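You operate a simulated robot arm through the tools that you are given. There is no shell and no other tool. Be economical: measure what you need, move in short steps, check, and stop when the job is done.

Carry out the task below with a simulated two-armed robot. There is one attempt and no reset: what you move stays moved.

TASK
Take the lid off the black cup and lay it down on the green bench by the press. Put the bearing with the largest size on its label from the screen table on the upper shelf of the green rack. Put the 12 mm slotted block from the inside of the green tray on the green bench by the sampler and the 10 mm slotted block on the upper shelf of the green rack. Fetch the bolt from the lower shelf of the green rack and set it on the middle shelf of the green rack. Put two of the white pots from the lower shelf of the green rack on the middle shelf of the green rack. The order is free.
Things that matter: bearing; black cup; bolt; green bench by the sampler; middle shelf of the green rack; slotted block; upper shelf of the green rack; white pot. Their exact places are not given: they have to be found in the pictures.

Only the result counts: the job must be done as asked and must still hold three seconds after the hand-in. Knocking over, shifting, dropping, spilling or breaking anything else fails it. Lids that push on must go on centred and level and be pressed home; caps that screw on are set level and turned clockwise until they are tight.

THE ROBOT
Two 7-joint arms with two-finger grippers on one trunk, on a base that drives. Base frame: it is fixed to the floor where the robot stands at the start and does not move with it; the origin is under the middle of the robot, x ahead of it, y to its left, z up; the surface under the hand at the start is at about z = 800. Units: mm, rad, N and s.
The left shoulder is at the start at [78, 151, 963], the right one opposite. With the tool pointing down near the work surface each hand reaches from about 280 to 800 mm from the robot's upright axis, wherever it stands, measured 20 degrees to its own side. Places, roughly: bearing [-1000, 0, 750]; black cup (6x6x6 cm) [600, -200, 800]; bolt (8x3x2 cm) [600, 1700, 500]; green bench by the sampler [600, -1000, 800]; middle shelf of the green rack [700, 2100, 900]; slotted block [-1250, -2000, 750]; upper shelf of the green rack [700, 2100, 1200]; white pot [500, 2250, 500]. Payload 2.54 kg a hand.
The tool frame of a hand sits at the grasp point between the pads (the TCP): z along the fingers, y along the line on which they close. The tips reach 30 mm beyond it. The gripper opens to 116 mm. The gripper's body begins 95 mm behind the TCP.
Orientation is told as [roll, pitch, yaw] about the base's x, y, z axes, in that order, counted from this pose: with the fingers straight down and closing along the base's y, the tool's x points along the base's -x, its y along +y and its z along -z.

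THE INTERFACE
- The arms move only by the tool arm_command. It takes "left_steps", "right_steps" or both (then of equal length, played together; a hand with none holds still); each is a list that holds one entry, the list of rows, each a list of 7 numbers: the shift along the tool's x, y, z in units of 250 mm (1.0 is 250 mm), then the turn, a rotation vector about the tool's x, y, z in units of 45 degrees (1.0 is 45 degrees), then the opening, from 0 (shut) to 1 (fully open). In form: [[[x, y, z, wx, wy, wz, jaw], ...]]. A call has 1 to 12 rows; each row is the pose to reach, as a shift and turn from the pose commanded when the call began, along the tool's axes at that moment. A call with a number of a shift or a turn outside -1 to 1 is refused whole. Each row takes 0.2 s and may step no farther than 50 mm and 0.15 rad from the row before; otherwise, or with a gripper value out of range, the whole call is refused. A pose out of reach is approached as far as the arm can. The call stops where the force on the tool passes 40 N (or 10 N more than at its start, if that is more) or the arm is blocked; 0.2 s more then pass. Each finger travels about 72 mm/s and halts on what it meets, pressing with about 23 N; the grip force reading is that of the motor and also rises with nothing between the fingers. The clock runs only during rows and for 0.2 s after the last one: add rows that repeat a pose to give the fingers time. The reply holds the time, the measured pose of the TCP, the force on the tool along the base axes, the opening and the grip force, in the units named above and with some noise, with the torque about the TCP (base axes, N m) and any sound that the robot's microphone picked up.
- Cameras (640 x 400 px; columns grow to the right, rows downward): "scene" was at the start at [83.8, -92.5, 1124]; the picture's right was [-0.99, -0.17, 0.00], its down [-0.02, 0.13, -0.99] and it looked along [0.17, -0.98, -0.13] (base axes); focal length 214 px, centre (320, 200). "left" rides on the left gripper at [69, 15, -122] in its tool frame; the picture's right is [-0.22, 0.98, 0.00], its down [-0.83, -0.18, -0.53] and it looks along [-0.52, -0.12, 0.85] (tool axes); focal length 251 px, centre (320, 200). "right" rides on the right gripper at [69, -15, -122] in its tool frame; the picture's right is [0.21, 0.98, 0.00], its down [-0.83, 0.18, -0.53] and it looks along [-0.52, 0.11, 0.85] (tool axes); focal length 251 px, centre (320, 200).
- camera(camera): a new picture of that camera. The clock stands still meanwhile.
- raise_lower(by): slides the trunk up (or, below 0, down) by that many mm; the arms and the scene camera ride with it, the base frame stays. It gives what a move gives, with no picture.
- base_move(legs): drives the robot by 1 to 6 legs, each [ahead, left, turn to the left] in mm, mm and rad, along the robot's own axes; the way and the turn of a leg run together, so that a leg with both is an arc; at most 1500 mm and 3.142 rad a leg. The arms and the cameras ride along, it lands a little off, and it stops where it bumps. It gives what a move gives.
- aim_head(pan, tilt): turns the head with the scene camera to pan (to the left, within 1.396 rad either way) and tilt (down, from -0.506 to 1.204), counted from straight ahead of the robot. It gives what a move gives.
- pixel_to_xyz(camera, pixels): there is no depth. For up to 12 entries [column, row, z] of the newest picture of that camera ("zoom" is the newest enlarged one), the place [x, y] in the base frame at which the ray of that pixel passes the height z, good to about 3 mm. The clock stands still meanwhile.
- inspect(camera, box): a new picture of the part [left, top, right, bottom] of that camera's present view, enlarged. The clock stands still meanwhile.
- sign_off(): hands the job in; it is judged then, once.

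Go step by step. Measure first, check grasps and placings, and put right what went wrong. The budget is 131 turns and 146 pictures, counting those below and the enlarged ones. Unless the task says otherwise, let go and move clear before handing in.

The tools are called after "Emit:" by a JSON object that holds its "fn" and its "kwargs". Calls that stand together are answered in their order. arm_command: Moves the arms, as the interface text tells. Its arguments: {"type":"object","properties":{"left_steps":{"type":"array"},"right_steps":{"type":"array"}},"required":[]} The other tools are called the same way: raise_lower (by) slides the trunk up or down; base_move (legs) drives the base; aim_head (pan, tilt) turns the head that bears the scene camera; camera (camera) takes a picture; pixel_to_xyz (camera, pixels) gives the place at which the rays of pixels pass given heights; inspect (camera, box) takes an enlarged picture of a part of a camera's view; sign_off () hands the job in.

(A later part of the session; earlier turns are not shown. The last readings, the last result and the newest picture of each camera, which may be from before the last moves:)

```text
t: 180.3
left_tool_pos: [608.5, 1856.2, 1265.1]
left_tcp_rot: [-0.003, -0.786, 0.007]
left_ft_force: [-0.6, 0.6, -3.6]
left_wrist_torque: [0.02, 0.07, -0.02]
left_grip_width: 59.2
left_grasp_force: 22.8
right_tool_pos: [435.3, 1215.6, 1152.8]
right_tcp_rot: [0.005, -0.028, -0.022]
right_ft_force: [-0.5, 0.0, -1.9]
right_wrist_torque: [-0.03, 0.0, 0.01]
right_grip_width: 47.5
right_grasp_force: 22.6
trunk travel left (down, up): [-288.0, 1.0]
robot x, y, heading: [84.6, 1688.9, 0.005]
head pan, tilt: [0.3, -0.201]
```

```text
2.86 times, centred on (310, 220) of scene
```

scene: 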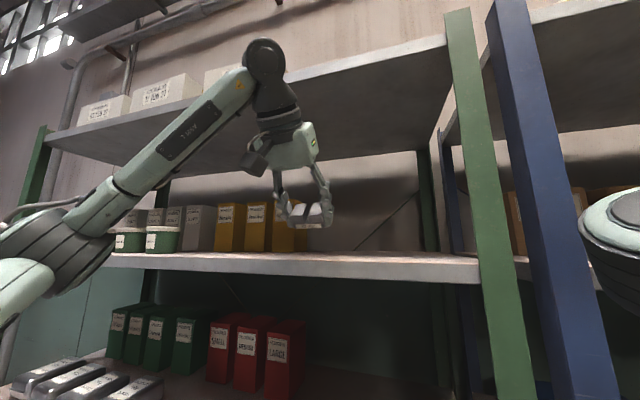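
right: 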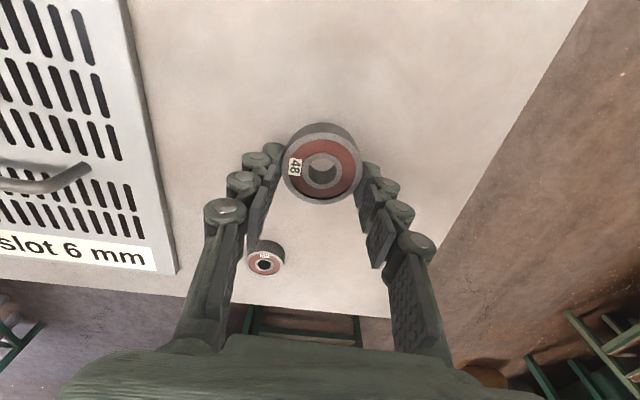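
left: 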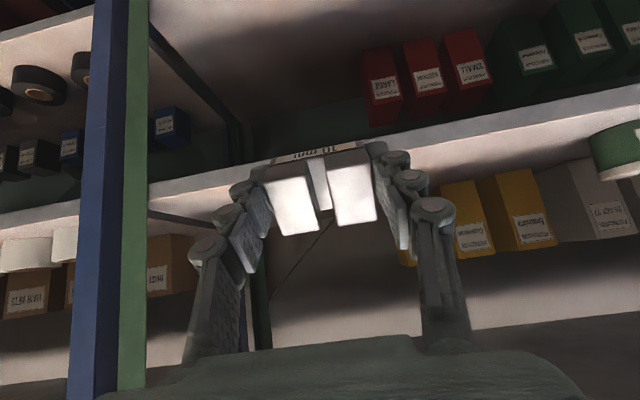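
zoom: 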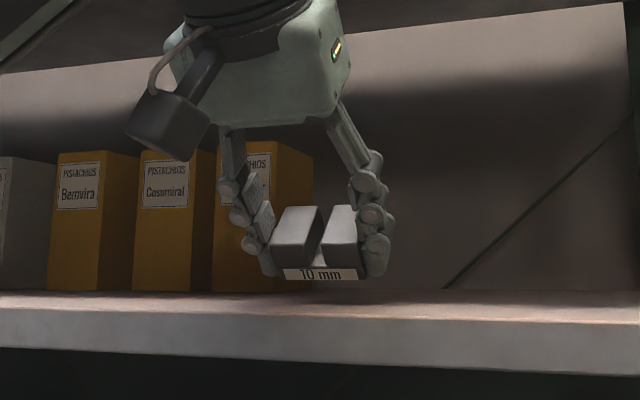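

Emit:
{"fn": "arm_command", "kwargs": {"left_steps": [[[0.011, 0, 0.011, 0, 0, 0, 0.3], [0.022, 0, 0.022, 0, 0, 0, 0.3], [0.033, 0, 0.033, 0, 0, 0, 0.3], [0.044, 0, 0.044, 0, 0, 0, 0.3], [0.052, 0, 0.052, 0, 0, 0, 0.3]]]}}

Emit:
{"fn": "inspect", "kwargs": {"camera": "scene", "box": [230, 150, 390, 290]}}

```text
t: 181.5
left_tool_pos: [608.5, 1855.9, 1250.3]
left_tcp_rot: [-0.007, -0.795, 0.01]
left_ft_force: [6.0, 0.9, 13.6]
left_wrist_torque: [0.22, -0.36, -0.1]
left_grip_width: 59.6
left_grasp_force: 23.0
right_tool_pos: [436.3, 1216.5, 1153.4]
right_tcp_rot: [0.005, -0.028, -0.023]
right_ft_force: [0.1, 0.0, -0.4]
right_wrist_torque: [0.03, -0.03, -0.01]
right_grip_width: 47.4
right_grasp_force: 22.9
trunk travel left (down, up): [-288.0, 1.0]
robot x, y, heading: [86.5, 1690.3, 0.002]
head pan, tilt: [0.3, -0.201]
```

```text
2.86 times, centred on (310, 220) of scene
```

zoom: 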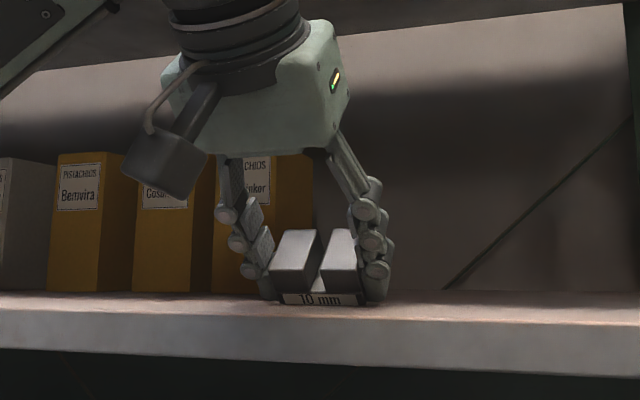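

The rear edge is touching the shelf with light force. I'll open so the block settles flat, then withdraw along the finger axis.

Emit:
{"fn": "arm_command", "kwargs": {"left_steps": [[[-0.01, 0, -0.01, 0, 0, 0, 0.4], [-0.01, 0, -0.01, 0, 0, 0, 0.6], [-0.01, 0, -0.01, 0, 0, 0, 0.75], [-0.01, 0, -0.01, 0, 0, 0, 0.8], [-0.01, 0, -0.15, 0, 0, 0, 0.8], [-0.01, 0, -0.3, 0, 0, 0, 0.8]]]}}

Emit:
{"fn": "inspect", "kwargs": {"camera": "scene", "box": [230, 150, 390, 290]}}

```text
t: 182.9
left_tool_pos: [556.0, 1856.8, 1302.1]
left_tcp_rot: [-0.001, -0.786, 0.007]
left_ft_force: [0.4, 0.1, 0.3]
left_wrist_torque: [0.0, -0.03, 0.01]
left_grip_width: 93.0
left_grasp_force: 0.0
right_tool_pos: [435.8, 1216.5, 1153.5]
right_tcp_rot: [0.004, -0.028, -0.023]
right_ft_force: [0.4, -0.2, -2.1]
right_wrist_torque: [0.0, 0.0, -0.03]
right_grip_width: 47.3
right_grasp_force: 23.2
trunk travel left (down, up): [-288.0, 1.0]
robot x, y, heading: [87.9, 1690.4, 0.007]
head pan, tilt: [0.3, -0.201]
```

```text
2.86 times, centred on (310, 220) of scene
```

zoom: 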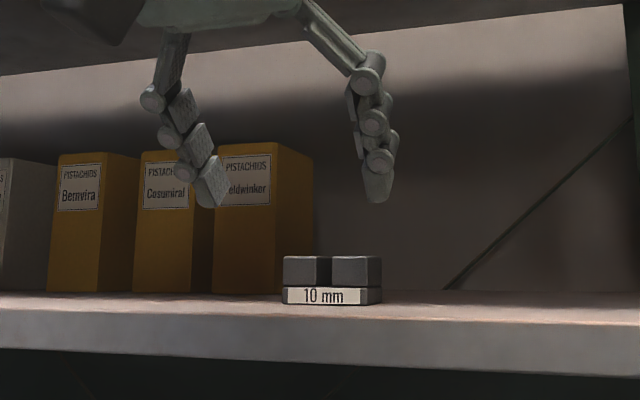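

The 10 mm block stands flat on the upper shelf. I'll back off, retract the left hand, and tilt and raise the right hand with the bearing.

Emit:
{"fn": "base_move", "kwargs": {"legs": [[-280, 0, 0]]}}

Emit:
{"fn": "arm_command", "kwargs": {"left_steps": [[[0.1, 0, -0.1, 0, 0, 0, 0.8], [0.2, 0, -0.2, 0, 0, 0, 0.8], [0.3, 0, -0.3, 0, 0, 0, 0.8], [0.4, 0, -0.4, 0, 0, 0, 0.8], [0.45, 0, -0.45, 0, 0, 0, 0.8], [0.45, 0, -0.45, 0, 0, 0, 0.8], [0.45, 0, -0.45, 0, 0, 0, 0.8]]], "right_steps": [[[-0.1, -0.0, -0.08, 0, -0.15, 0, 0.25], [-0.2, 0, -0.16, 0, -0.3, 0, 0.25], [-0.3, 0, -0.24, 0, -0.45, 0, 0.25], [-0.4, 0, -0.32, 0, -0.6, 0, 0.25], [-0.5, 0, -0.42, 0, -0.75, 0, 0.25], [-0.56, 0, -0.52, 0, -0.9, 0, 0.25], [-0.6, 0, -0.6, 0, -1.0, 0, 0.25]]]}}

Emit:
{"fn": "aim_head", "kwargs": {"pan": -0.5, "tilt": 0.0}}

Emit:
{"fn": "camera", "kwargs": {"camera": "scene"}}

```text
t: 184.8
left_tool_pos: [279.4, 1855.7, 1301.7]
left_tcp_rot: [0.0, -0.788, 0.008]
left_ft_force: [-0.8, 0.0, 0.3]
left_wrist_torque: [-0.01, 0.0, 0.01]
left_grip_width: 92.8
left_grasp_force: 0.0
right_tool_pos: [157.0, 1215.3, 1153.2]
right_tcp_rot: [0.006, -0.027, -0.02]
right_ft_force: [0.0, 0.5, -1.2]
right_wrist_torque: [0.03, -0.06, 0.0]
right_grip_width: 47.4
right_grasp_force: 22.6
trunk travel left (down, up): [-288.0, 1.0]
robot x, y, heading: [-196.7, 1690.8, 0.001]
head pan, tilt: [0.3, -0.201]
```

```text
t: 186.4
left_tool_pos: [119.0, 1853.6, 1300.8]
left_tcp_rot: [-0.003, -0.786, 0.01]
left_ft_force: [0.8, -0.5, -0.2]
left_wrist_torque: [0.02, 0.01, 0.01]
left_grip_width: 92.8
left_grasp_force: 0.1
right_tool_pos: [304.7, 1210.9, 1307.8]
right_tcp_rot: [0.008, -0.816, -0.025]
right_ft_force: [1.1, -0.6, -0.8]
right_wrist_torque: [0.02, 0.0, 0.02]
right_grip_width: 47.7
right_grasp_force: 23.0
trunk travel left (down, up): [-288.0, 1.0]
robot x, y, heading: [-193.1, 1691.5, 0.006]
head pan, tilt: [0.3, -0.201]
```

```text
t: 187.6
left_tool_pos: [119.4, 1854.9, 1300.7]
left_tcp_rot: [-0.002, -0.783, 0.008]
left_ft_force: [0.2, 0.2, 0.5]
left_wrist_torque: [0.0, -0.02, 0.0]
left_grip_width: 92.9
left_grasp_force: 0.0
right_tool_pos: [303.3, 1210.8, 1307.4]
right_tcp_rot: [0.008, -0.813, -0.024]
right_ft_force: [0.0, 0.9, -1.4]
right_wrist_torque: [0.01, -0.02, -0.03]
right_grip_width: 47.6
right_grasp_force: 22.6
trunk travel left (down, up): [-288.0, 1.0]
robot x, y, heading: [-193.2, 1690.4, 0.01]
head pan, tilt: [-0.499, 0.0]
```

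```text
50 pictures are left
```

scene: 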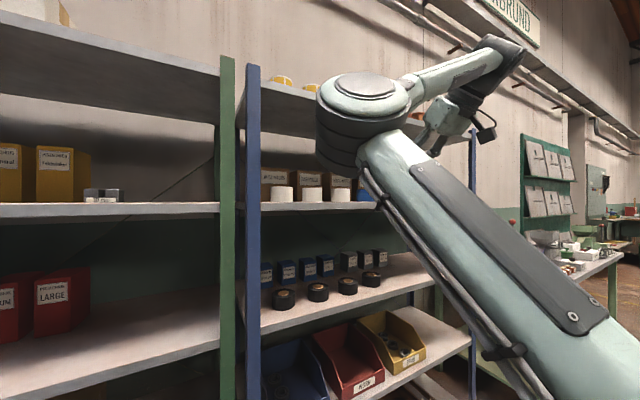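

The right hand is tilted about 46° at z 1307, and the elbow stays well behind the shelf front. I'll shift sideways so the bearing goes in at y≈1740, right of the block, then drive in.

Emit:
{"fn": "base_move", "kwargs": {"legs": [[0, 527, 0], [295, 0, 0]]}}

Emit:
{"fn": "aim_head", "kwargs": {"pan": -0.6, "tilt": -0.1}}

Emit:
{"fn": "camera", "kwargs": {"camera": "scene"}}

Emit:
{"fn": "camera", "kwargs": {"camera": "right"}}

```text
t: 194.7
left_tool_pos: [410.9, 2380.3, 1301.6]
left_tcp_rot: [0.0, -0.785, 0.012]
left_ft_force: [0.2, 0.2, -0.5]
left_wrist_torque: [-0.04, 0.03, -0.04]
left_grip_width: 92.6
left_grasp_force: 0.0
right_tool_pos: [596.8, 1737.9, 1307.6]
right_tcp_rot: [0.007, -0.815, -0.023]
right_ft_force: [0.6, 0.4, -1.6]
right_wrist_torque: [0.01, 0.02, -0.01]
right_grip_width: 47.2
right_grasp_force: 23.4
trunk travel left (down, up): [-288.0, 1.0]
robot x, y, heading: [98.0, 2215.2, 0.008]
head pan, tilt: [-0.499, 0.0]
```

```text
t: 195.4
left_tool_pos: [409.7, 2379.4, 1302.4]
left_tcp_rot: [-0.002, -0.787, 0.012]
left_ft_force: [0.2, 0.6, 0.1]
left_wrist_torque: [0.03, -0.01, -0.02]
left_grip_width: 92.9
left_grasp_force: 0.1
right_tool_pos: [596.0, 1737.4, 1306.5]
right_tcp_rot: [0.007, -0.813, -0.025]
right_ft_force: [-0.1, 0.3, -0.4]
right_wrist_torque: [-0.02, 0.01, 0.01]
right_grip_width: 47.1
right_grasp_force: 23.4
trunk travel left (down, up): [-288.0, 1.0]
robot x, y, heading: [98.8, 2211.6, 0.01]
head pan, tilt: [-0.6, -0.099]
```

```text
49 pictures are left
```

scene: 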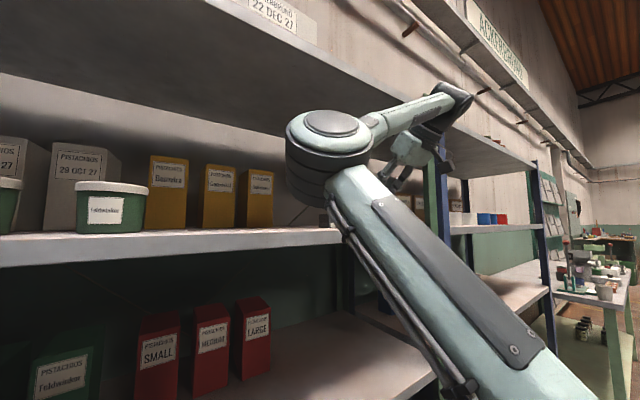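

```text
48 pictures are left
```

right: 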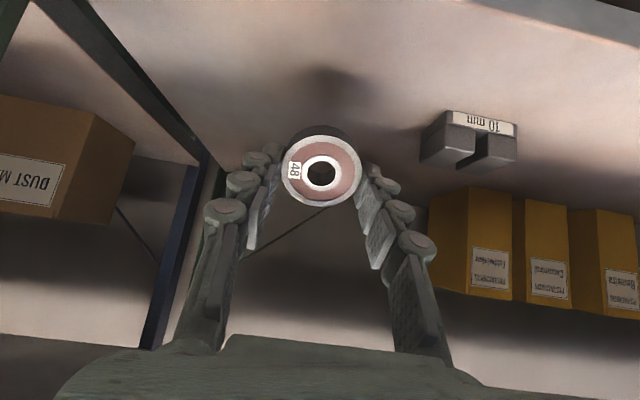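

The bearing hangs over free shelf beside the 10 mm block. I'll lower it to near contact.

Emit:
{"fn": "arm_command", "kwargs": {"right_steps": [[[0.04, 0, 0.1, 0, 0, 0, 0.25], [0.107, 0, 0.167, 0, 0, 0, 0.25], [0.117, 0, 0.176, 0, 0, 0, 0.25], [0.126, 0, 0.184, 0, 0, 0, 0.25], [0.135, 0, 0.193, 0, 0, 0, 0.25], [0.144, 0, 0.201, 0, 0, 0, 0.25]]]}}

Emit:
{"fn": "camera", "kwargs": {"camera": "right"}}

```text
t: 196.8
left_tool_pos: [409.3, 2381.9, 1301.7]
left_tcp_rot: [-0.002, -0.786, 0.012]
left_ft_force: [0.2, 0.0, 0.4]
left_wrist_torque: [-0.01, 0.0, -0.02]
left_grip_width: 92.9
left_grasp_force: 0.0
right_tool_pos: [607.1, 1738.5, 1249.4]
right_tcp_rot: [0.005, -0.815, -0.02]
right_ft_force: [2.3, -0.9, 16.0]
right_wrist_torque: [0.09, -0.09, -0.01]
right_grip_width: 47.4
right_grasp_force: 23.1
trunk travel left (down, up): [-288.0, 1.0]
robot x, y, heading: [97.7, 2213.8, 0.01]
head pan, tilt: [-0.6, -0.099]
```

```text
47 pictures are left
```

right: 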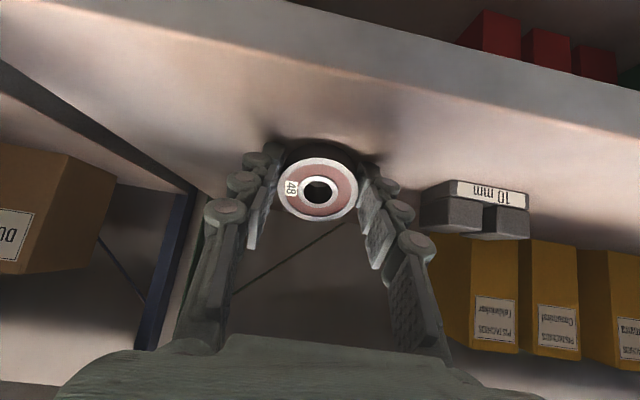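

The bearing's rear rim touches with 16 N. I'll release and withdraw.

Emit:
{"fn": "arm_command", "kwargs": {"right_steps": [[[-0.008, 0, -0.008, 0, 0, 0, 0.3], [-0.008, 0, -0.008, 0, 0, 0, 0.5], [-0.008, 0, -0.008, 0, 0, 0, 0.7], [-0.008, 0, -0.008, 0, 0, 0, 0.75], [-0.008, 0, -0.15, 0, 0, 0, 0.75], [-0.008, 0, -0.3, 0, 0, 0, 0.75]]]}}

Emit:
{"fn": "camera", "kwargs": {"camera": "right"}}

```text
t: 198.2
left_tool_pos: [410.4, 2379.8, 1302.1]
left_tcp_rot: [-0.002, -0.787, 0.011]
left_ft_force: [0.5, 0.4, 0.0]
left_wrist_torque: [-0.02, 0.0, 0.0]
left_grip_width: 92.9
left_grasp_force: 0.0
right_tool_pos: [553.4, 1737.2, 1299.6]
right_tcp_rot: [0.007, -0.814, -0.023]
right_ft_force: [-0.3, 0.3, 0.4]
right_wrist_torque: [-0.02, -0.02, -0.02]
right_grip_width: 86.8
right_grasp_force: 0.0
trunk travel left (down, up): [-288.0, 1.0]
robot x, y, heading: [97.1, 2214.4, 0.006]
head pan, tilt: [-0.6, -0.099]
```

```text
46 pictures are left
```

right: 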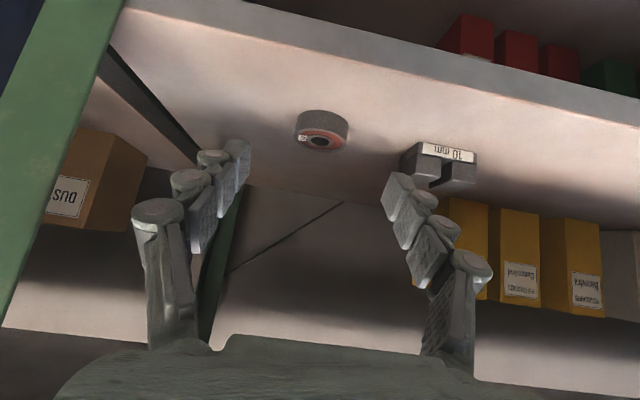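

The bearing lies flat on the upper shelf beside the block. Now I'll back off, retract the right hand, lower the trunk, and view the lower shelf for the pots and bolt.

Emit:
{"fn": "base_move", "kwargs": {"legs": [[-260, 0, 0]]}}

Emit:
{"fn": "arm_command", "kwargs": {"right_steps": [[[0.1, 0, -0.1, 0, 0, 0, 0.75], [0.2, 0, -0.2, 0, 0, 0, 0.75], [0.3, 0, -0.3, 0, 0, 0, 0.75], [0.4, 0, -0.4, 0, 0, 0, 0.75], [0.5, 0, -0.5, 0, 0, 0, 0.75]]]}}

Emit:
{"fn": "raise_lower", "kwargs": {"by": -280}}

Emit:
{"fn": "aim_head", "kwargs": {"pan": 0.0, "tilt": 0.3}}

Emit:
{"fn": "camera", "kwargs": {"camera": "scene"}}

```text
t: 200.1
left_tool_pos: [149.6, 2377.2, 1302.9]
left_tcp_rot: [-0.003, -0.788, 0.012]
left_ft_force: [0.2, 0.1, 0.6]
left_wrist_torque: [0.0, 0.02, 0.02]
left_grip_width: 93.2
left_grasp_force: 0.0
right_tool_pos: [296.3, 1735.8, 1298.9]
right_tcp_rot: [0.008, -0.812, -0.022]
right_ft_force: [-0.6, -0.1, -0.7]
right_wrist_torque: [-0.01, 0.02, 0.01]
right_grip_width: 87.0
right_grasp_force: 0.0
trunk travel left (down, up): [-288.0, 1.0]
robot x, y, heading: [-160.8, 2210.5, 0.007]
head pan, tilt: [-0.6, -0.099]
```

```text
t: 201.2
left_tool_pos: [151.7, 2377.1, 1301.1]
left_tcp_rot: [-0.003, -0.788, 0.014]
left_ft_force: [-0.6, 0.5, -0.4]
left_wrist_torque: [0.03, -0.03, -0.05]
left_grip_width: 92.7
left_grasp_force: 0.1
right_tool_pos: [117.8, 1736.8, 1295.1]
right_tcp_rot: [0.008, -0.814, -0.021]
right_ft_force: [-0.4, 0.6, -0.6]
right_wrist_torque: [0.01, -0.03, 0.0]
right_grip_width: 87.0
right_grasp_force: 0.1
trunk travel left (down, up): [-288.0, 1.0]
robot x, y, heading: [-157.7, 2210.3, 0.01]
head pan, tilt: [-0.6, -0.099]
```

```text
t: 204.1
left_tool_pos: [151.1, 2378.1, 1021.5]
left_tcp_rot: [-0.003, -0.788, 0.011]
left_ft_force: [0.8, 0.3, -0.5]
left_wrist_torque: [-0.02, 0.02, 0.01]
left_grip_width: 93.1
left_grasp_force: 0.2
right_tool_pos: [119.0, 1737.2, 1015.2]
right_tcp_rot: [0.008, -0.815, -0.024]
right_ft_force: [-0.4, -0.4, 0.0]
right_wrist_torque: [0.02, 0.03, 0.04]
right_grip_width: 86.9
right_grasp_force: 0.2
trunk travel left (down, up): [-8.0, 281.0]
robot x, y, heading: [-155.2, 2215.7, 0.012]
head pan, tilt: [-0.6, -0.099]
```

```text
t: 205.1
left_tool_pos: [151.7, 2378.1, 1021.5]
left_tcp_rot: [-0.004, -0.789, 0.013]
left_ft_force: [-0.3, -0.2, 0.4]
left_wrist_torque: [0.0, 0.04, -0.01]
left_grip_width: 93.0
left_grasp_force: 0.1
right_tool_pos: [119.2, 1735.5, 1014.3]
right_tcp_rot: [0.01, -0.812, -0.023]
right_ft_force: [0.5, 1.2, 0.1]
right_wrist_torque: [0.0, -0.02, -0.03]
right_grip_width: 87.2
right_grasp_force: 0.1
trunk travel left (down, up): [-8.0, 281.0]
robot x, y, heading: [-161.7, 2211.4, 0.008]
head pan, tilt: [0.0, 0.3]
```

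```text
45 pictures are left
```

scene: 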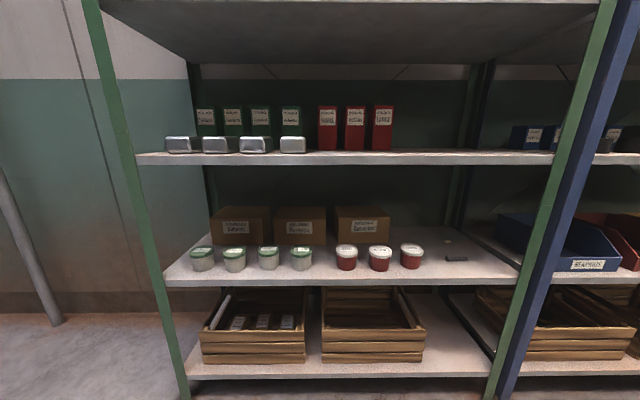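

Emit:
{"fn": "inspect", "kwargs": {"camera": "scene", "box": [180, 230, 340, 300]}}

Emit:
{"fn": "inspect", "kwargs": {"camera": "scene", "box": [380, 130, 540, 290]}}

Emit:
{"fn": "pixel_to_xyz", "kwargs": {"camera": "scene", "pixels": [[300, 280, 470], [300, 280, 500], [300, 152, 860], [300, 152, 880], [301, 270, 480], [301, 270, 500], [268, 269, 480], [456, 259, 490], [235, 271, 490]]}}

```text
4.00 times, centred on (260, 265) of scene
```

zoom: 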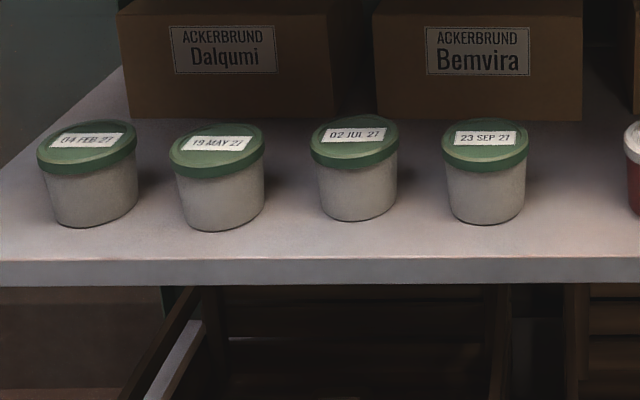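

```text
2.50 times, centred on (460, 210) of scene
```

zoom: 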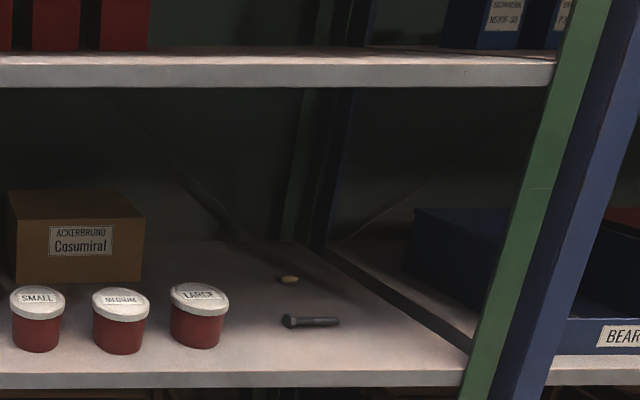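

```text
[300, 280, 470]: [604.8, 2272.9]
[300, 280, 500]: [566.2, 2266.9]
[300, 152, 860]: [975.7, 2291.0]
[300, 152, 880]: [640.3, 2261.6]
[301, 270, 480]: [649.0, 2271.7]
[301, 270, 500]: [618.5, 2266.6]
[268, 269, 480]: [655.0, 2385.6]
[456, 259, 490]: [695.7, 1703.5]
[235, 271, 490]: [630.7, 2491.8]
```

The pots' rightmost (23 SEP 27) has its centre near (628,2266); the lower shelf is near z 508 and the middle near 885. I'll lower the left hand to about z 545, tilted 65°, in front of the shelf.

Emit:
{"fn": "base_move", "kwargs": {"legs": [[0, -111, 0]]}}

Emit:
{"fn": "arm_command", "kwargs": {"left_steps": [[[0.06, 0, 0.155, 0, -0.075, 0, 0.86], [0.12, 0, 0.31, 0, -0.15, 0, 0.86], [0.18, 0, 0.465, 0, -0.225, 0, 0.86], [0.24, 0, 0.62, 0, -0.3, 0, 0.86], [0.3, 0, 0.775, 0, -0.375, 0, 0.86], [0.37, 0, 0.93, 0, -0.45, 0, 0.86]]]}}

Emit:
{"fn": "arm_command", "kwargs": {"left_steps": [[[0.092, 0, 0.137, 0, 0, 0, 0.86], [0.184, 0, 0.273, 0, 0, 0, 0.86], [0.275, 0, 0.41, 0, 0, 0, 0.86], [0.367, 0, 0.547, 0, 0, 0, 0.86], [0.459, 0, 0.684, 0, 0, 0, 0.86], [0.55, 0, 0.82, 0, 0, 0, 0.86], [0.642, 0, 0.957, 0, 0, 0, 0.86]]]}}

Emit:
{"fn": "camera", "kwargs": {"camera": "left"}}

Emit:
{"fn": "camera", "kwargs": {"camera": "scene"}}

```text
t: 206.8
left_tool_pos: [152.5, 2267.9, 1021.1]
left_tcp_rot: [-0.001, -0.788, 0.013]
left_ft_force: [0.1, 0.1, 0.5]
left_wrist_torque: [0.01, -0.01, 0.01]
left_grip_width: 93.1
left_grasp_force: 0.0
right_tool_pos: [121.8, 1627.6, 1014.9]
right_tcp_rot: [0.007, -0.813, -0.021]
right_ft_force: [-0.8, -0.2, -0.1]
right_wrist_torque: [0.02, 0.0, 0.02]
right_grip_width: 87.0
right_grasp_force: 0.1
trunk travel left (down, up): [-8.0, 281.0]
robot x, y, heading: [-160.2, 2103.4, 0.01]
head pan, tilt: [0.0, 0.3]
```

```text
t: 208.2
left_tool_pos: [300.6, 2247.1, 842.1]
left_tcp_rot: [-0.005, -1.14, 0.015]
left_ft_force: [0.5, -0.2, -0.4]
left_wrist_torque: [0.02, -0.02, -0.01]
left_grip_width: 99.7
left_grasp_force: 0.1
left hand out of reach, approached as far as the arm can: row 5, 6
right_tool_pos: [120.5, 1627.0, 1015.5]
right_tcp_rot: [0.009, -0.811, -0.02]
right_ft_force: [-0.6, 0.5, 0.8]
right_wrist_torque: [-0.02, 0.0, -0.05]
right_grip_width: 87.0
right_grasp_force: 0.0
trunk travel left (down, up): [-8.0, 281.0]
robot x, y, heading: [-160.3, 2102.2, 0.01]
head pan, tilt: [0.0, 0.3]
```

```text
t: 209.8
left_tool_pos: [451.4, 2246.0, 599.3]
left_tcp_rot: [-0.015, -1.143, 0.023]
left_ft_force: [-0.6, 2.0, -0.7]
left_wrist_torque: [-0.03, -0.11, -0.1]
left_grip_width: 99.7
left_grasp_force: 0.1
left hand out of reach, approached as far as the arm can: row 1, 2
right_tool_pos: [120.1, 1627.2, 1014.4]
right_tcp_rot: [0.007, -0.812, -0.024]
right_ft_force: [0.0, 0.3, 0.3]
right_wrist_torque: [-0.07, 0.04, -0.05]
right_grip_width: 87.0
right_grasp_force: 0.1
trunk travel left (down, up): [-8.0, 281.0]
robot x, y, heading: [-163.6, 2101.3, 0.011]
head pan, tilt: [0.0, 0.3]
```

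```text
42 pictures are left
```

left: 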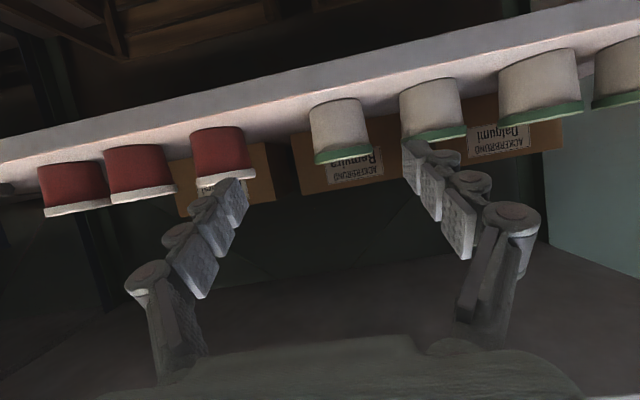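

```text
41 pictures are left
```

scene: 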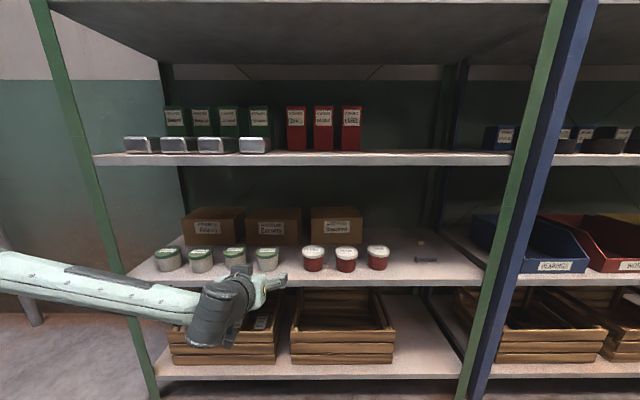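

The left view agrees: pot centre at about (628,2264), from z 510 to 588. I'll lower to z 540, align y, and drive in part way.

Emit:
{"fn": "arm_command", "kwargs": {"left_steps": [[[0.11, 0.036, 0.05, 0, 0, 0, 0.9], [0.215, 0.072, 0.098, 0, 0, 0, 0.9], [0.215, 0.072, 0.098, 0, 0, 0, 0.9]]]}}

Emit:
{"fn": "base_move", "kwargs": {"legs": [[100, 0, 0]]}}

Emit:
{"fn": "camera", "kwargs": {"camera": "left"}}

```text
t: 210.6
left_tool_pos: [454.8, 2246.1, 556.7]
left_tcp_rot: [0.009, -1.128, 0.015]
left_ft_force: [0.1, -0.3, 0.1]
left_wrist_torque: [0.0, -0.02, 0.03]
left_grip_width: 104.4
left_grasp_force: 0.1
left hand out of reach, approached as far as the arm can: row 1, 2, 3
right_tool_pos: [121.2, 1626.9, 1014.8]
right_tcp_rot: [0.006, -0.812, -0.021]
right_ft_force: [0.2, -0.7, 0.5]
right_wrist_torque: [-0.01, -0.02, 0.01]
right_grip_width: 86.8
right_grasp_force: 0.1
trunk travel left (down, up): [-8.0, 281.0]
robot x, y, heading: [-162.7, 2105.9, 0.006]
head pan, tilt: [0.0, 0.3]
```

```text
t: 211.8
left_tool_pos: [554.7, 2245.3, 556.9]
left_tcp_rot: [0.01, -1.126, 0.016]
left_ft_force: [0.7, 0.7, -0.1]
left_wrist_torque: [0.0, -0.03, 0.02]
left_grip_width: 104.5
left_grasp_force: 0.0
right_tool_pos: [220.3, 1628.9, 1014.6]
right_tcp_rot: [0.008, -0.813, -0.023]
right_ft_force: [-0.5, -0.7, -0.5]
right_wrist_torque: [0.01, -0.03, 0.02]
right_grip_width: 87.0
right_grasp_force: 0.1
trunk travel left (down, up): [-8.0, 281.0]
robot x, y, heading: [-60.3, 2098.8, 0.008]
head pan, tilt: [0.0, 0.3]
```

```text
40 pictures are left
```

left: 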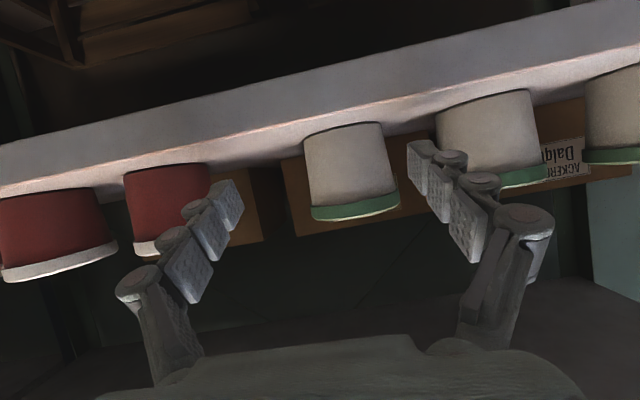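

The arm is limited sideways, so I'll use the base: 19 mm left, then drive in 72 mm, with the trunk down 8 mm.

Emit:
{"fn": "raise_lower", "kwargs": {"by": -8}}

Emit:
{"fn": "base_move", "kwargs": {"legs": [[0, 19, 0], [72, 0, 0]]}}

Emit:
{"fn": "camera", "kwargs": {"camera": "left"}}

```text
t: 212.3
left_tool_pos: [554.8, 2245.6, 549.4]
left_tcp_rot: [0.011, -1.126, 0.018]
left_ft_force: [-0.2, 0.6, 0.3]
left_wrist_torque: [-0.03, 0.01, 0.0]
left_grip_width: 104.2
left_grasp_force: 0.0
right_tool_pos: [218.8, 1628.1, 1006.5]
right_tcp_rot: [0.01, -0.814, -0.021]
right_ft_force: [0.1, 0.0, 0.4]
right_wrist_torque: [0.0, 0.0, -0.01]
right_grip_width: 86.8
right_grasp_force: 0.0
trunk travel left (down, up): [0.0, 289.0]
robot x, y, heading: [-63.6, 2105.1, 0.009]
head pan, tilt: [0.0, 0.3]
```

```text
t: 213.8
left_tool_pos: [625.4, 2265.9, 549.6]
left_tcp_rot: [0.01, -1.126, 0.015]
left_ft_force: [0.5, -0.3, -0.2]
left_wrist_torque: [-0.03, 0.01, -0.01]
left_grip_width: 104.5
left_grasp_force: 0.0
right_tool_pos: [291.8, 1648.0, 1007.3]
right_tcp_rot: [0.007, -0.813, -0.023]
right_ft_force: [0.5, 0.6, 0.1]
right_wrist_torque: [0.02, -0.03, -0.02]
right_grip_width: 87.1
right_grasp_force: 0.0
trunk travel left (down, up): [0.0, 289.0]
robot x, y, heading: [15.5, 2120.9, 0.011]
head pan, tilt: [0.0, 0.3]
```

```text
39 pictures are left
```

left: 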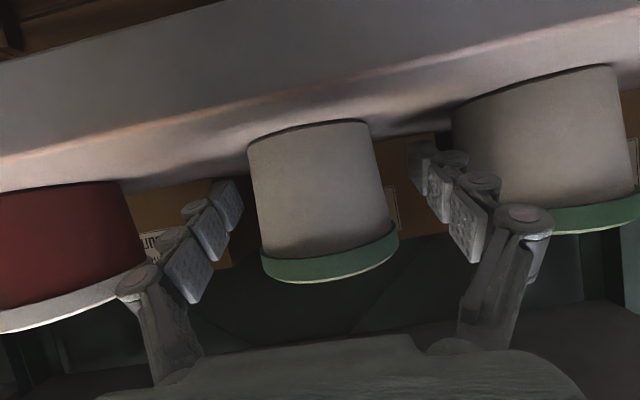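

The pot is centred between the fingers. I'll close, then lift 25 mm.

Emit:
{"fn": "arm_command", "kwargs": {"left_steps": [[[0, 0, 0, 0, 0, 0, 0.75], [0, 0, 0, 0, 0, 0, 0.6], [0, 0, 0, 0, 0, 0, 0.5], [0, 0, 0, 0, 0, 0, 0.45], [0, 0, 0, 0, 0, 0, 0.45]]]}}

Emit:
{"fn": "raise_lower", "kwargs": {"by": 25}}

Emit:
{"fn": "camera", "kwargs": {"camera": "left"}}

```text
t: 215.0
left_tool_pos: [626.5, 2265.4, 549.2]
left_tcp_rot: [0.01, -1.126, 0.014]
left_ft_force: [-0.8, 1.5, 1.4]
left_wrist_torque: [0.05, 0.02, 0.01]
left_grip_width: 64.4
left_grasp_force: 23.3
right_tool_pos: [290.1, 1648.0, 1005.7]
right_tcp_rot: [0.01, -0.813, -0.022]
right_ft_force: [-0.5, -0.6, -0.4]
right_wrist_torque: [-0.03, -0.04, 0.02]
right_grip_width: 87.4
right_grasp_force: 0.1
trunk travel left (down, up): [0.0, 289.0]
robot x, y, heading: [8.2, 2121.4, 0.008]
head pan, tilt: [0.0, 0.3]
```

```text
t: 215.7
left_tool_pos: [625.4, 2265.7, 573.7]
left_tcp_rot: [0.011, -1.124, 0.016]
left_ft_force: [-0.1, 0.1, -0.6]
left_wrist_torque: [0.01, -0.02, 0.01]
left_grip_width: 64.0
left_grasp_force: 23.0
right_tool_pos: [290.6, 1647.2, 1032.5]
right_tcp_rot: [0.006, -0.815, -0.022]
right_ft_force: [0.0, 0.1, -0.6]
right_wrist_torque: [0.0, 0.01, 0.02]
right_grip_width: 87.1
right_grasp_force: 0.0
trunk travel left (down, up): [-25.0, 264.0]
robot x, y, heading: [9.8, 2119.5, 0.012]
head pan, tilt: [0.0, 0.3]
```

```text
38 pictures are left
```

left: 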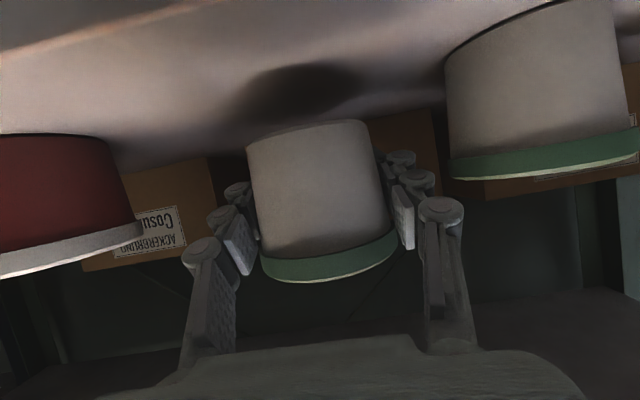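

The pot is lifted cleanly. I'll back out, raise the trunk and hand, and move right to the free front strip of the middle shelf.

Emit:
{"fn": "base_move", "kwargs": {"legs": [[-230, 0, 0], [0, -155, 0]]}}

Emit:
{"fn": "raise_lower", "kwargs": {"by": 263}}

Emit:
{"fn": "arm_command", "kwargs": {"left_steps": [[[-0.14, 0, -0.07, 0, 0, 0, 0.45], [-0.28, 0, -0.134, 0, 0, 0, 0.45], [-0.433, 0, -0.206, 0, 0, 0, 0.45]]]}}

Emit:
{"fn": "camera", "kwargs": {"camera": "left"}}

Emit:
{"fn": "camera", "kwargs": {"camera": "scene"}}

```text
t: 219.2
left_tool_pos: [396.3, 2109.7, 572.4]
left_tcp_rot: [0.009, -1.124, 0.016]
left_ft_force: [0.5, -0.3, -1.5]
left_wrist_torque: [0.01, 0.01, 0.02]
left_grip_width: 64.1
left_grasp_force: 23.3
right_tool_pos: [64.7, 1491.0, 1032.0]
right_tcp_rot: [0.007, -0.814, -0.021]
right_ft_force: [-1.2, 0.0, 0.3]
right_wrist_torque: [-0.03, -0.04, 0.01]
right_grip_width: 87.2
right_grasp_force: 0.0
trunk travel left (down, up): [-25.0, 264.0]
robot x, y, heading: [-215.7, 1964.3, 0.011]
head pan, tilt: [0.0, 0.3]
```

```text
t: 221.9
left_tool_pos: [398.4, 2109.5, 836.8]
left_tcp_rot: [0.01, -1.126, 0.017]
left_ft_force: [1.0, -0.5, -0.7]
left_wrist_torque: [-0.03, -0.01, -0.01]
left_grip_width: 64.1
left_grasp_force: 23.1
right_tool_pos: [64.9, 1491.2, 1294.5]
right_tcp_rot: [0.005, -0.813, -0.021]
right_ft_force: [-0.9, -0.1, 0.1]
right_wrist_torque: [-0.03, 0.0, -0.04]
right_grip_width: 86.9
right_grasp_force: 0.1
trunk travel left (down, up): [-288.0, 1.0]
robot x, y, heading: [-216.2, 1969.2, 0.007]
head pan, tilt: [0.0, 0.3]
```

```text
t: 222.7
left_tool_pos: [397.7, 2109.7, 958.1]
left_tcp_rot: [0.011, -1.127, 0.016]
left_ft_force: [0.5, 0.4, -2.1]
left_wrist_torque: [-0.01, 0.0, 0.01]
left_grip_width: 64.4
left_grasp_force: 22.2
right_tool_pos: [63.5, 1490.4, 1294.8]
right_tcp_rot: [0.007, -0.813, -0.023]
right_ft_force: [-0.1, 0.7, 0.1]
right_wrist_torque: [-0.03, -0.03, 0.02]
right_grip_width: 87.3
right_grasp_force: 0.1
trunk travel left (down, up): [-288.0, 1.0]
robot x, y, heading: [-215.5, 1964.7, 0.013]
head pan, tilt: [0.0, 0.3]
```

```text
37 pictures are left
```

left: 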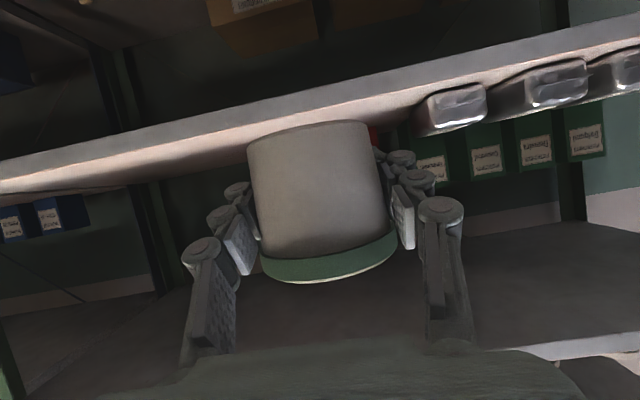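

```text
36 pictures are left
```

scene: 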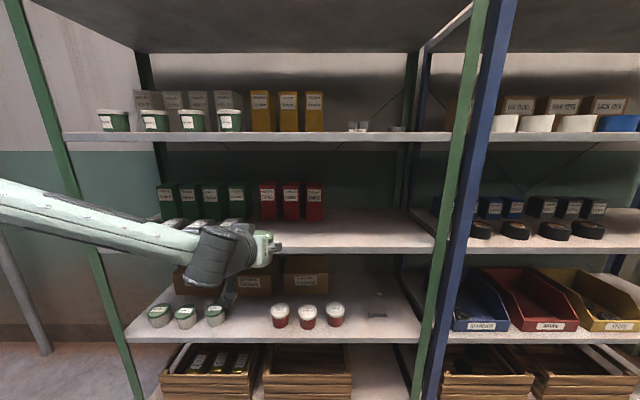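

The pot is held at the front; silver tins begin at y≈2240, clear of it. I'll drive in 220 mm and lower toward the middle shelf.

Emit:
{"fn": "base_move", "kwargs": {"legs": [[220, 0, 0]]}}

Emit:
{"fn": "arm_command", "kwargs": {"left_steps": [[[0.036, 0, 0.017, 0, 0, 0, 0.45], [0.06, 0, 0.028, 0, 0, 0, 0.45], [0.072, 0, 0.034, 0, 0, 0, 0.45], [0.084, 0, 0.04, 0, 0, 0, 0.45]]]}}

Emit:
{"fn": "camera", "kwargs": {"camera": "left"}}

```text
t: 224.4
left_tool_pos: [617.8, 2111.8, 957.2]
left_tcp_rot: [0.01, -1.125, 0.015]
left_ft_force: [-0.3, -0.4, -0.9]
left_wrist_torque: [0.0, -0.03, -0.02]
left_grip_width: 64.2
left_grasp_force: 22.8
right_tool_pos: [282.8, 1494.3, 1295.2]
right_tcp_rot: [0.007, -0.81, -0.021]
right_ft_force: [0.2, 0.7, -0.3]
right_wrist_torque: [0.03, 0.02, 0.01]
right_grip_width: 87.1
right_grasp_force: 0.1
trunk travel left (down, up): [-288.0, 1.0]
robot x, y, heading: [2.0, 1969.3, 0.009]
head pan, tilt: [0.0, 0.3]
```

```text
t: 225.4
left_tool_pos: [617.1, 2112.4, 934.1]
left_tcp_rot: [0.01, -1.125, 0.017]
left_ft_force: [0.7, -0.2, -1.0]
left_wrist_torque: [0.01, 0.01, 0.01]
left_grip_width: 64.2
left_grasp_force: 22.7
right_tool_pos: [282.8, 1494.2, 1293.9]
right_tcp_rot: [0.009, -0.813, -0.021]
right_ft_force: [-0.9, 0.4, 0.1]
right_wrist_torque: [0.02, 0.0, 0.0]
right_grip_width: 87.1
right_grasp_force: 0.1
trunk travel left (down, up): [-288.0, 1.0]
robot x, y, heading: [1.1, 1968.2, 0.012]
head pan, tilt: [0.0, 0.3]
```

```text
35 pictures are left
```

left: 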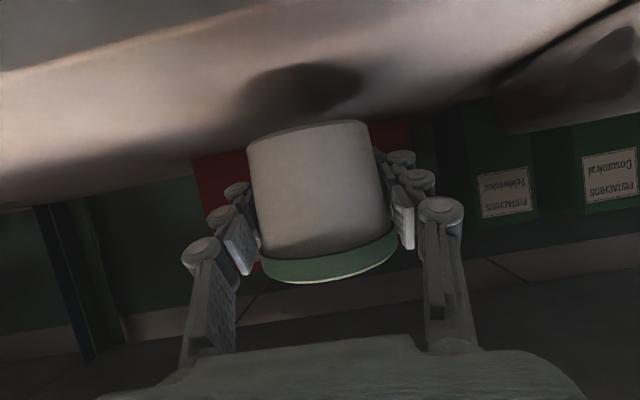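

It's still about 20–25 mm above the shelf, judging by the shadow. I'll continue down.

Emit:
{"fn": "arm_command", "kwargs": {"left_steps": [[[0.036, 0, 0.017, 0, 0, 0, 0.45], [0.05, 0, 0.024, 0, 0, 0, 0.45], [0.06, 0, 0.028, 0, 0, 0, 0.45], [0.07, 0, 0.033, 0, 0, 0, 0.45], [0.08, 0, 0.038, 0, 0, 0, 0.45], [0.09, 0, 0.043, 0, 0, 0, 0.45]]]}}

Emit:
{"fn": "camera", "kwargs": {"camera": "left"}}

```text
t: 226.8
left_tool_pos: [617.6, 2112.2, 909.1]
left_tcp_rot: [0.011, -1.124, 0.016]
left_ft_force: [-0.7, 0.0, -0.4]
left_wrist_torque: [0.04, -0.01, 0.01]
left_grip_width: 64.1
left_grasp_force: 23.0
right_tool_pos: [282.6, 1493.4, 1295.4]
right_tcp_rot: [0.008, -0.813, -0.021]
right_ft_force: [0.3, -0.5, -0.2]
right_wrist_torque: [0.02, 0.01, 0.03]
right_grip_width: 87.1
right_grasp_force: 0.1
trunk travel left (down, up): [-288.0, 1.0]
robot x, y, heading: [3.5, 1964.5, 0.01]
head pan, tilt: [0.0, 0.3]
```

```text
34 pictures are left
```

left: 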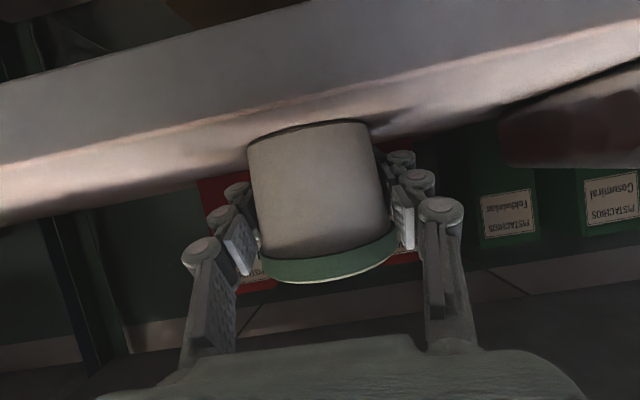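

Emit:
{"fn": "arm_command", "kwargs": {"left_steps": [[[0.01, 0, 0.005, 0, 0, 0, 0.45], [0.02, 0, 0.01, 0, 0, 0, 0.45], [0.03, 0, 0.015, 0, 0, 0, 0.45]]]}}

```text
t: 227.6
left_tool_pos: [617.1, 2111.5, 903.6]
left_tcp_rot: [0.008, -1.131, 0.017]
left_ft_force: [2.5, 0.7, 13.0]
left_wrist_torque: [-0.02, -0.01, 0.06]
left_grip_width: 63.5
left_grasp_force: 22.6
right_tool_pos: [282.6, 1494.4, 1294.9]
right_tcp_rot: [0.009, -0.814, -0.02]
right_ft_force: [0.4, 0.6, 0.3]
right_wrist_torque: [-0.02, 0.01, 0.01]
right_grip_width: 86.9
right_grasp_force: 0.1
trunk travel left (down, up): [-288.0, 1.0]
robot x, y, heading: [0.7, 1968.6, 0.008]
head pan, tilt: [0.0, 0.3]
```

The pot is standing on the middle shelf (13 N of contact). I'll open, back straight out and check.

Emit:
{"fn": "arm_command", "kwargs": {"left_steps": [[[-0.005, 0, -0.003, 0, 0, 0, 0.6], [-0.012, 0, -0.006, 0, 0, 0, 0.75], [-0.012, 0, -0.006, 0, 0, 0, 0.86], [-0.012, 0, -0.006, 0, 0, 0, 0.88], [-0.012, 0, -0.006, 0, 0, 0, 0.88]]]}}

Emit:
{"fn": "base_move", "kwargs": {"legs": [[-230, 0, 0]]}}

Emit:
{"fn": "camera", "kwargs": {"camera": "left"}}

```text
t: 228.8
left_tool_pos: [617.5, 2111.6, 903.7]
left_tcp_rot: [0.011, -1.125, 0.015]
left_ft_force: [0.0, -0.1, -1.0]
left_wrist_torque: [0.02, -0.01, -0.03]
left_grip_width: 102.0
left_grasp_force: 0.0
right_tool_pos: [283.2, 1493.3, 1294.3]
right_tcp_rot: [0.008, -0.813, -0.022]
right_ft_force: [-0.8, 0.2, 0.5]
right_wrist_torque: [-0.01, 0.04, -0.01]
right_grip_width: 87.0
right_grasp_force: 0.1
trunk travel left (down, up): [-288.0, 1.0]
robot x, y, heading: [1.4, 1966.0, 0.011]
head pan, tilt: [0.0, 0.3]
```

```text
t: 230.5
left_tool_pos: [386.3, 2110.1, 904.1]
left_tcp_rot: [0.009, -1.128, 0.017]
left_ft_force: [0.2, 0.4, 0.7]
left_wrist_torque: [0.01, -0.02, 0.01]
left_grip_width: 102.2
left_grasp_force: 0.0
right_tool_pos: [52.2, 1491.6, 1294.2]
right_tcp_rot: [0.007, -0.814, -0.019]
right_ft_force: [-0.1, 0.0, 1.2]
right_wrist_torque: [0.04, 0.01, -0.03]
right_grip_width: 87.0
right_grasp_force: 0.1
trunk travel left (down, up): [-288.0, 1.0]
robot x, y, heading: [-232.8, 1968.3, 0.013]
head pan, tilt: [0.0, 0.3]
```

```text
33 pictures are left
```

left: 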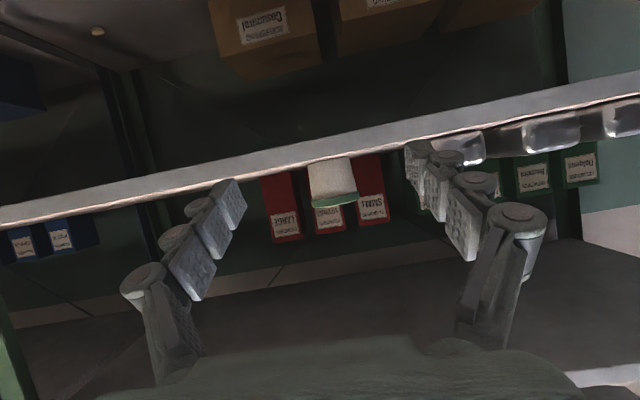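

The first pot stands on the middle shelf. Now I'll lower for the second pot at y≈2376.

Emit:
{"fn": "raise_lower", "kwargs": {"by": -287}}

Emit:
{"fn": "arm_command", "kwargs": {"left_steps": [[[0.12, 0, 0.056, 0, 0, 0, 0.88], [0.238, 0, 0.113, 0, 0, 0, 0.88], [0.238, 0, 0.113, 0, 0, 0, 0.88]]]}}

Emit:
{"fn": "base_move", "kwargs": {"legs": [[0, 266, 0], [165, 0, 0]]}}

Emit:
{"fn": "camera", "kwargs": {"camera": "left"}}

```text
t: 233.4
left_tool_pos: [387.1, 2109.3, 617.2]
left_tcp_rot: [0.011, -1.124, 0.017]
left_ft_force: [-0.1, -0.7, 0.2]
left_wrist_torque: [0.01, -0.04, 0.02]
left_grip_width: 101.8
left_grasp_force: 0.1
right_tool_pos: [53.3, 1490.4, 1007.8]
right_tcp_rot: [0.006, -0.812, -0.02]
right_ft_force: [0.1, -0.3, 0.0]
right_wrist_torque: [0.0, -0.02, 0.02]
right_grip_width: 86.8
right_grasp_force: 0.0
trunk travel left (down, up): [-1.0, 288.0]
robot x, y, heading: [-228.5, 1968.1, 0.013]
head pan, tilt: [0.0, 0.3]
```

```text
t: 234.2
left_tool_pos: [386.7, 2111.9, 552.8]
left_tcp_rot: [0.011, -1.127, 0.019]
left_ft_force: [-0.9, 0.2, -0.1]
left_wrist_torque: [0.0, -0.03, -0.04]
left_grip_width: 102.2
left_grasp_force: 0.0
right_tool_pos: [52.3, 1490.6, 1007.1]
right_tcp_rot: [0.009, -0.812, -0.02]
right_ft_force: [-0.1, -0.1, 0.4]
right_wrist_torque: [-0.01, -0.04, -0.02]
right_grip_width: 87.0
right_grasp_force: 0.0
trunk travel left (down, up): [-1.0, 288.0]
robot x, y, heading: [-228.0, 1966.0, 0.015]
head pan, tilt: [0.0, 0.3]
```

```text
t: 238.4
left_tool_pos: [548.9, 2382.2, 552.9]
left_tcp_rot: [0.011, -1.125, 0.02]
left_ft_force: [0.4, -0.3, 0.1]
left_wrist_torque: [-0.01, -0.02, -0.03]
left_grip_width: 102.2
left_grasp_force: 0.0
right_tool_pos: [215.1, 1761.9, 1008.4]
right_tcp_rot: [0.009, -0.813, -0.018]
right_ft_force: [-0.1, -0.4, -0.8]
right_wrist_torque: [0.0, 0.0, -0.02]
right_grip_width: 86.9
right_grasp_force: 0.0
trunk travel left (down, up): [-1.0, 288.0]
robot x, y, heading: [-67.8, 2238.5, 0.008]
head pan, tilt: [0.0, 0.3]
```

```text
32 pictures are left
```

left: 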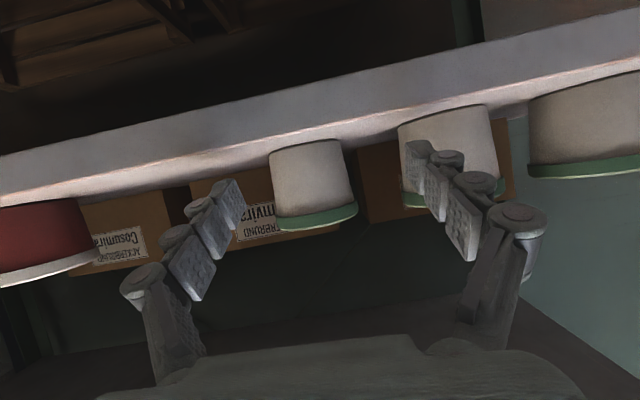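

The second pot is at (312,180), about 12 mm to the right of the hand's line. I'll shift the base 12 mm right and drive in 86 mm.

Emit:
{"fn": "base_move", "kwargs": {"legs": [[0, -12, 0], [84, 0, 0]]}}

Emit:
{"fn": "camera", "kwargs": {"camera": "left"}}

```text
t: 239.9
left_tool_pos: [631.7, 2371.9, 553.3]
left_tcp_rot: [0.01, -1.127, 0.02]
left_ft_force: [0.0, -0.1, 0.5]
left_wrist_torque: [0.0, -0.01, 0.01]
left_grip_width: 102.0
left_grasp_force: 0.0
right_tool_pos: [299.4, 1750.7, 1006.9]
right_tcp_rot: [0.009, -0.814, -0.021]
right_ft_force: [-0.3, -0.4, -1.1]
right_wrist_torque: [0.02, 0.02, -0.01]
right_grip_width: 87.1
right_grasp_force: 0.1
trunk travel left (down, up): [-1.0, 288.0]
robot x, y, heading: [17.7, 2221.7, 0.014]
head pan, tilt: [0.0, 0.3]
```

```text
31 pictures are left
```

left: 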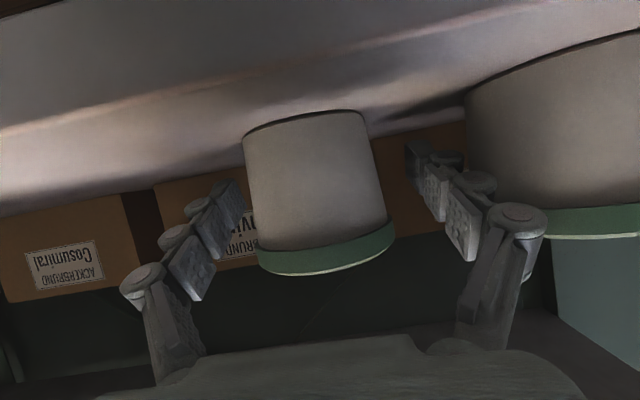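

Centred. I'll close and lift 25 mm.

Emit:
{"fn": "arm_command", "kwargs": {"left_steps": [[[0, -0.01, 0, 0, 0, 0, 0.75], [0, -0.01, 0, 0, 0, 0, 0.6], [0, -0.01, 0, 0, 0, 0, 0.5], [0, -0.01, 0, 0, 0, 0, 0.45], [0, -0.01, 0, 0, 0, 0, 0.45]]]}}

Emit:
{"fn": "raise_lower", "kwargs": {"by": 25}}

Emit:
{"fn": "camera", "kwargs": {"camera": "left"}}

```text
t: 241.1
left_tool_pos: [632.3, 2368.7, 553.0]
left_tcp_rot: [0.011, -1.126, 0.018]
left_ft_force: [-0.8, 0.9, 2.3]
left_wrist_torque: [0.02, 0.01, 0.03]
left_grip_width: 65.1
left_grasp_force: 22.8
right_tool_pos: [299.7, 1751.4, 1006.5]
right_tcp_rot: [0.008, -0.814, -0.019]
right_ft_force: [-0.2, 0.2, -0.6]
right_wrist_torque: [-0.05, -0.01, 0.02]
right_grip_width: 87.0
right_grasp_force: 0.1
trunk travel left (down, up): [-1.0, 288.0]
robot x, y, heading: [16.7, 2224.2, 0.009]
head pan, tilt: [0.0, 0.3]
```

```text
t: 241.8
left_tool_pos: [631.1, 2369.3, 578.1]
left_tcp_rot: [0.01, -1.127, 0.02]
left_ft_force: [0.4, 0.5, -1.1]
left_wrist_torque: [0.02, -0.02, 0.02]
left_grip_width: 64.9
left_grasp_force: 23.3
right_tool_pos: [299.6, 1750.7, 1032.0]
right_tcp_rot: [0.008, -0.811, -0.018]
right_ft_force: [-0.3, -0.7, -0.9]
right_wrist_torque: [-0.03, 0.01, 0.01]
right_grip_width: 86.7
right_grasp_force: 0.1
trunk travel left (down, up): [-26.0, 263.0]
robot x, y, heading: [17.1, 2225.9, 0.011]
head pan, tilt: [0.0, 0.3]
```

```text
30 pictures are left
```

left: 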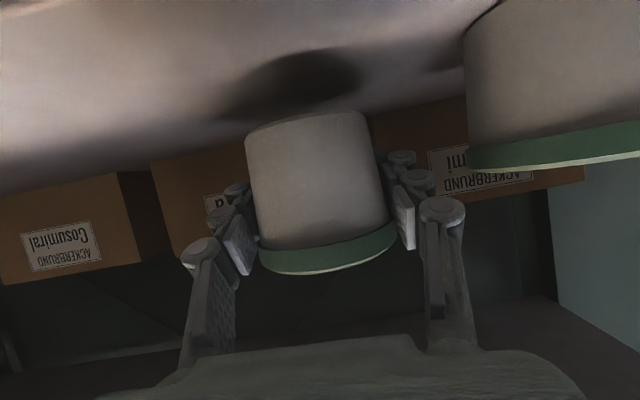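

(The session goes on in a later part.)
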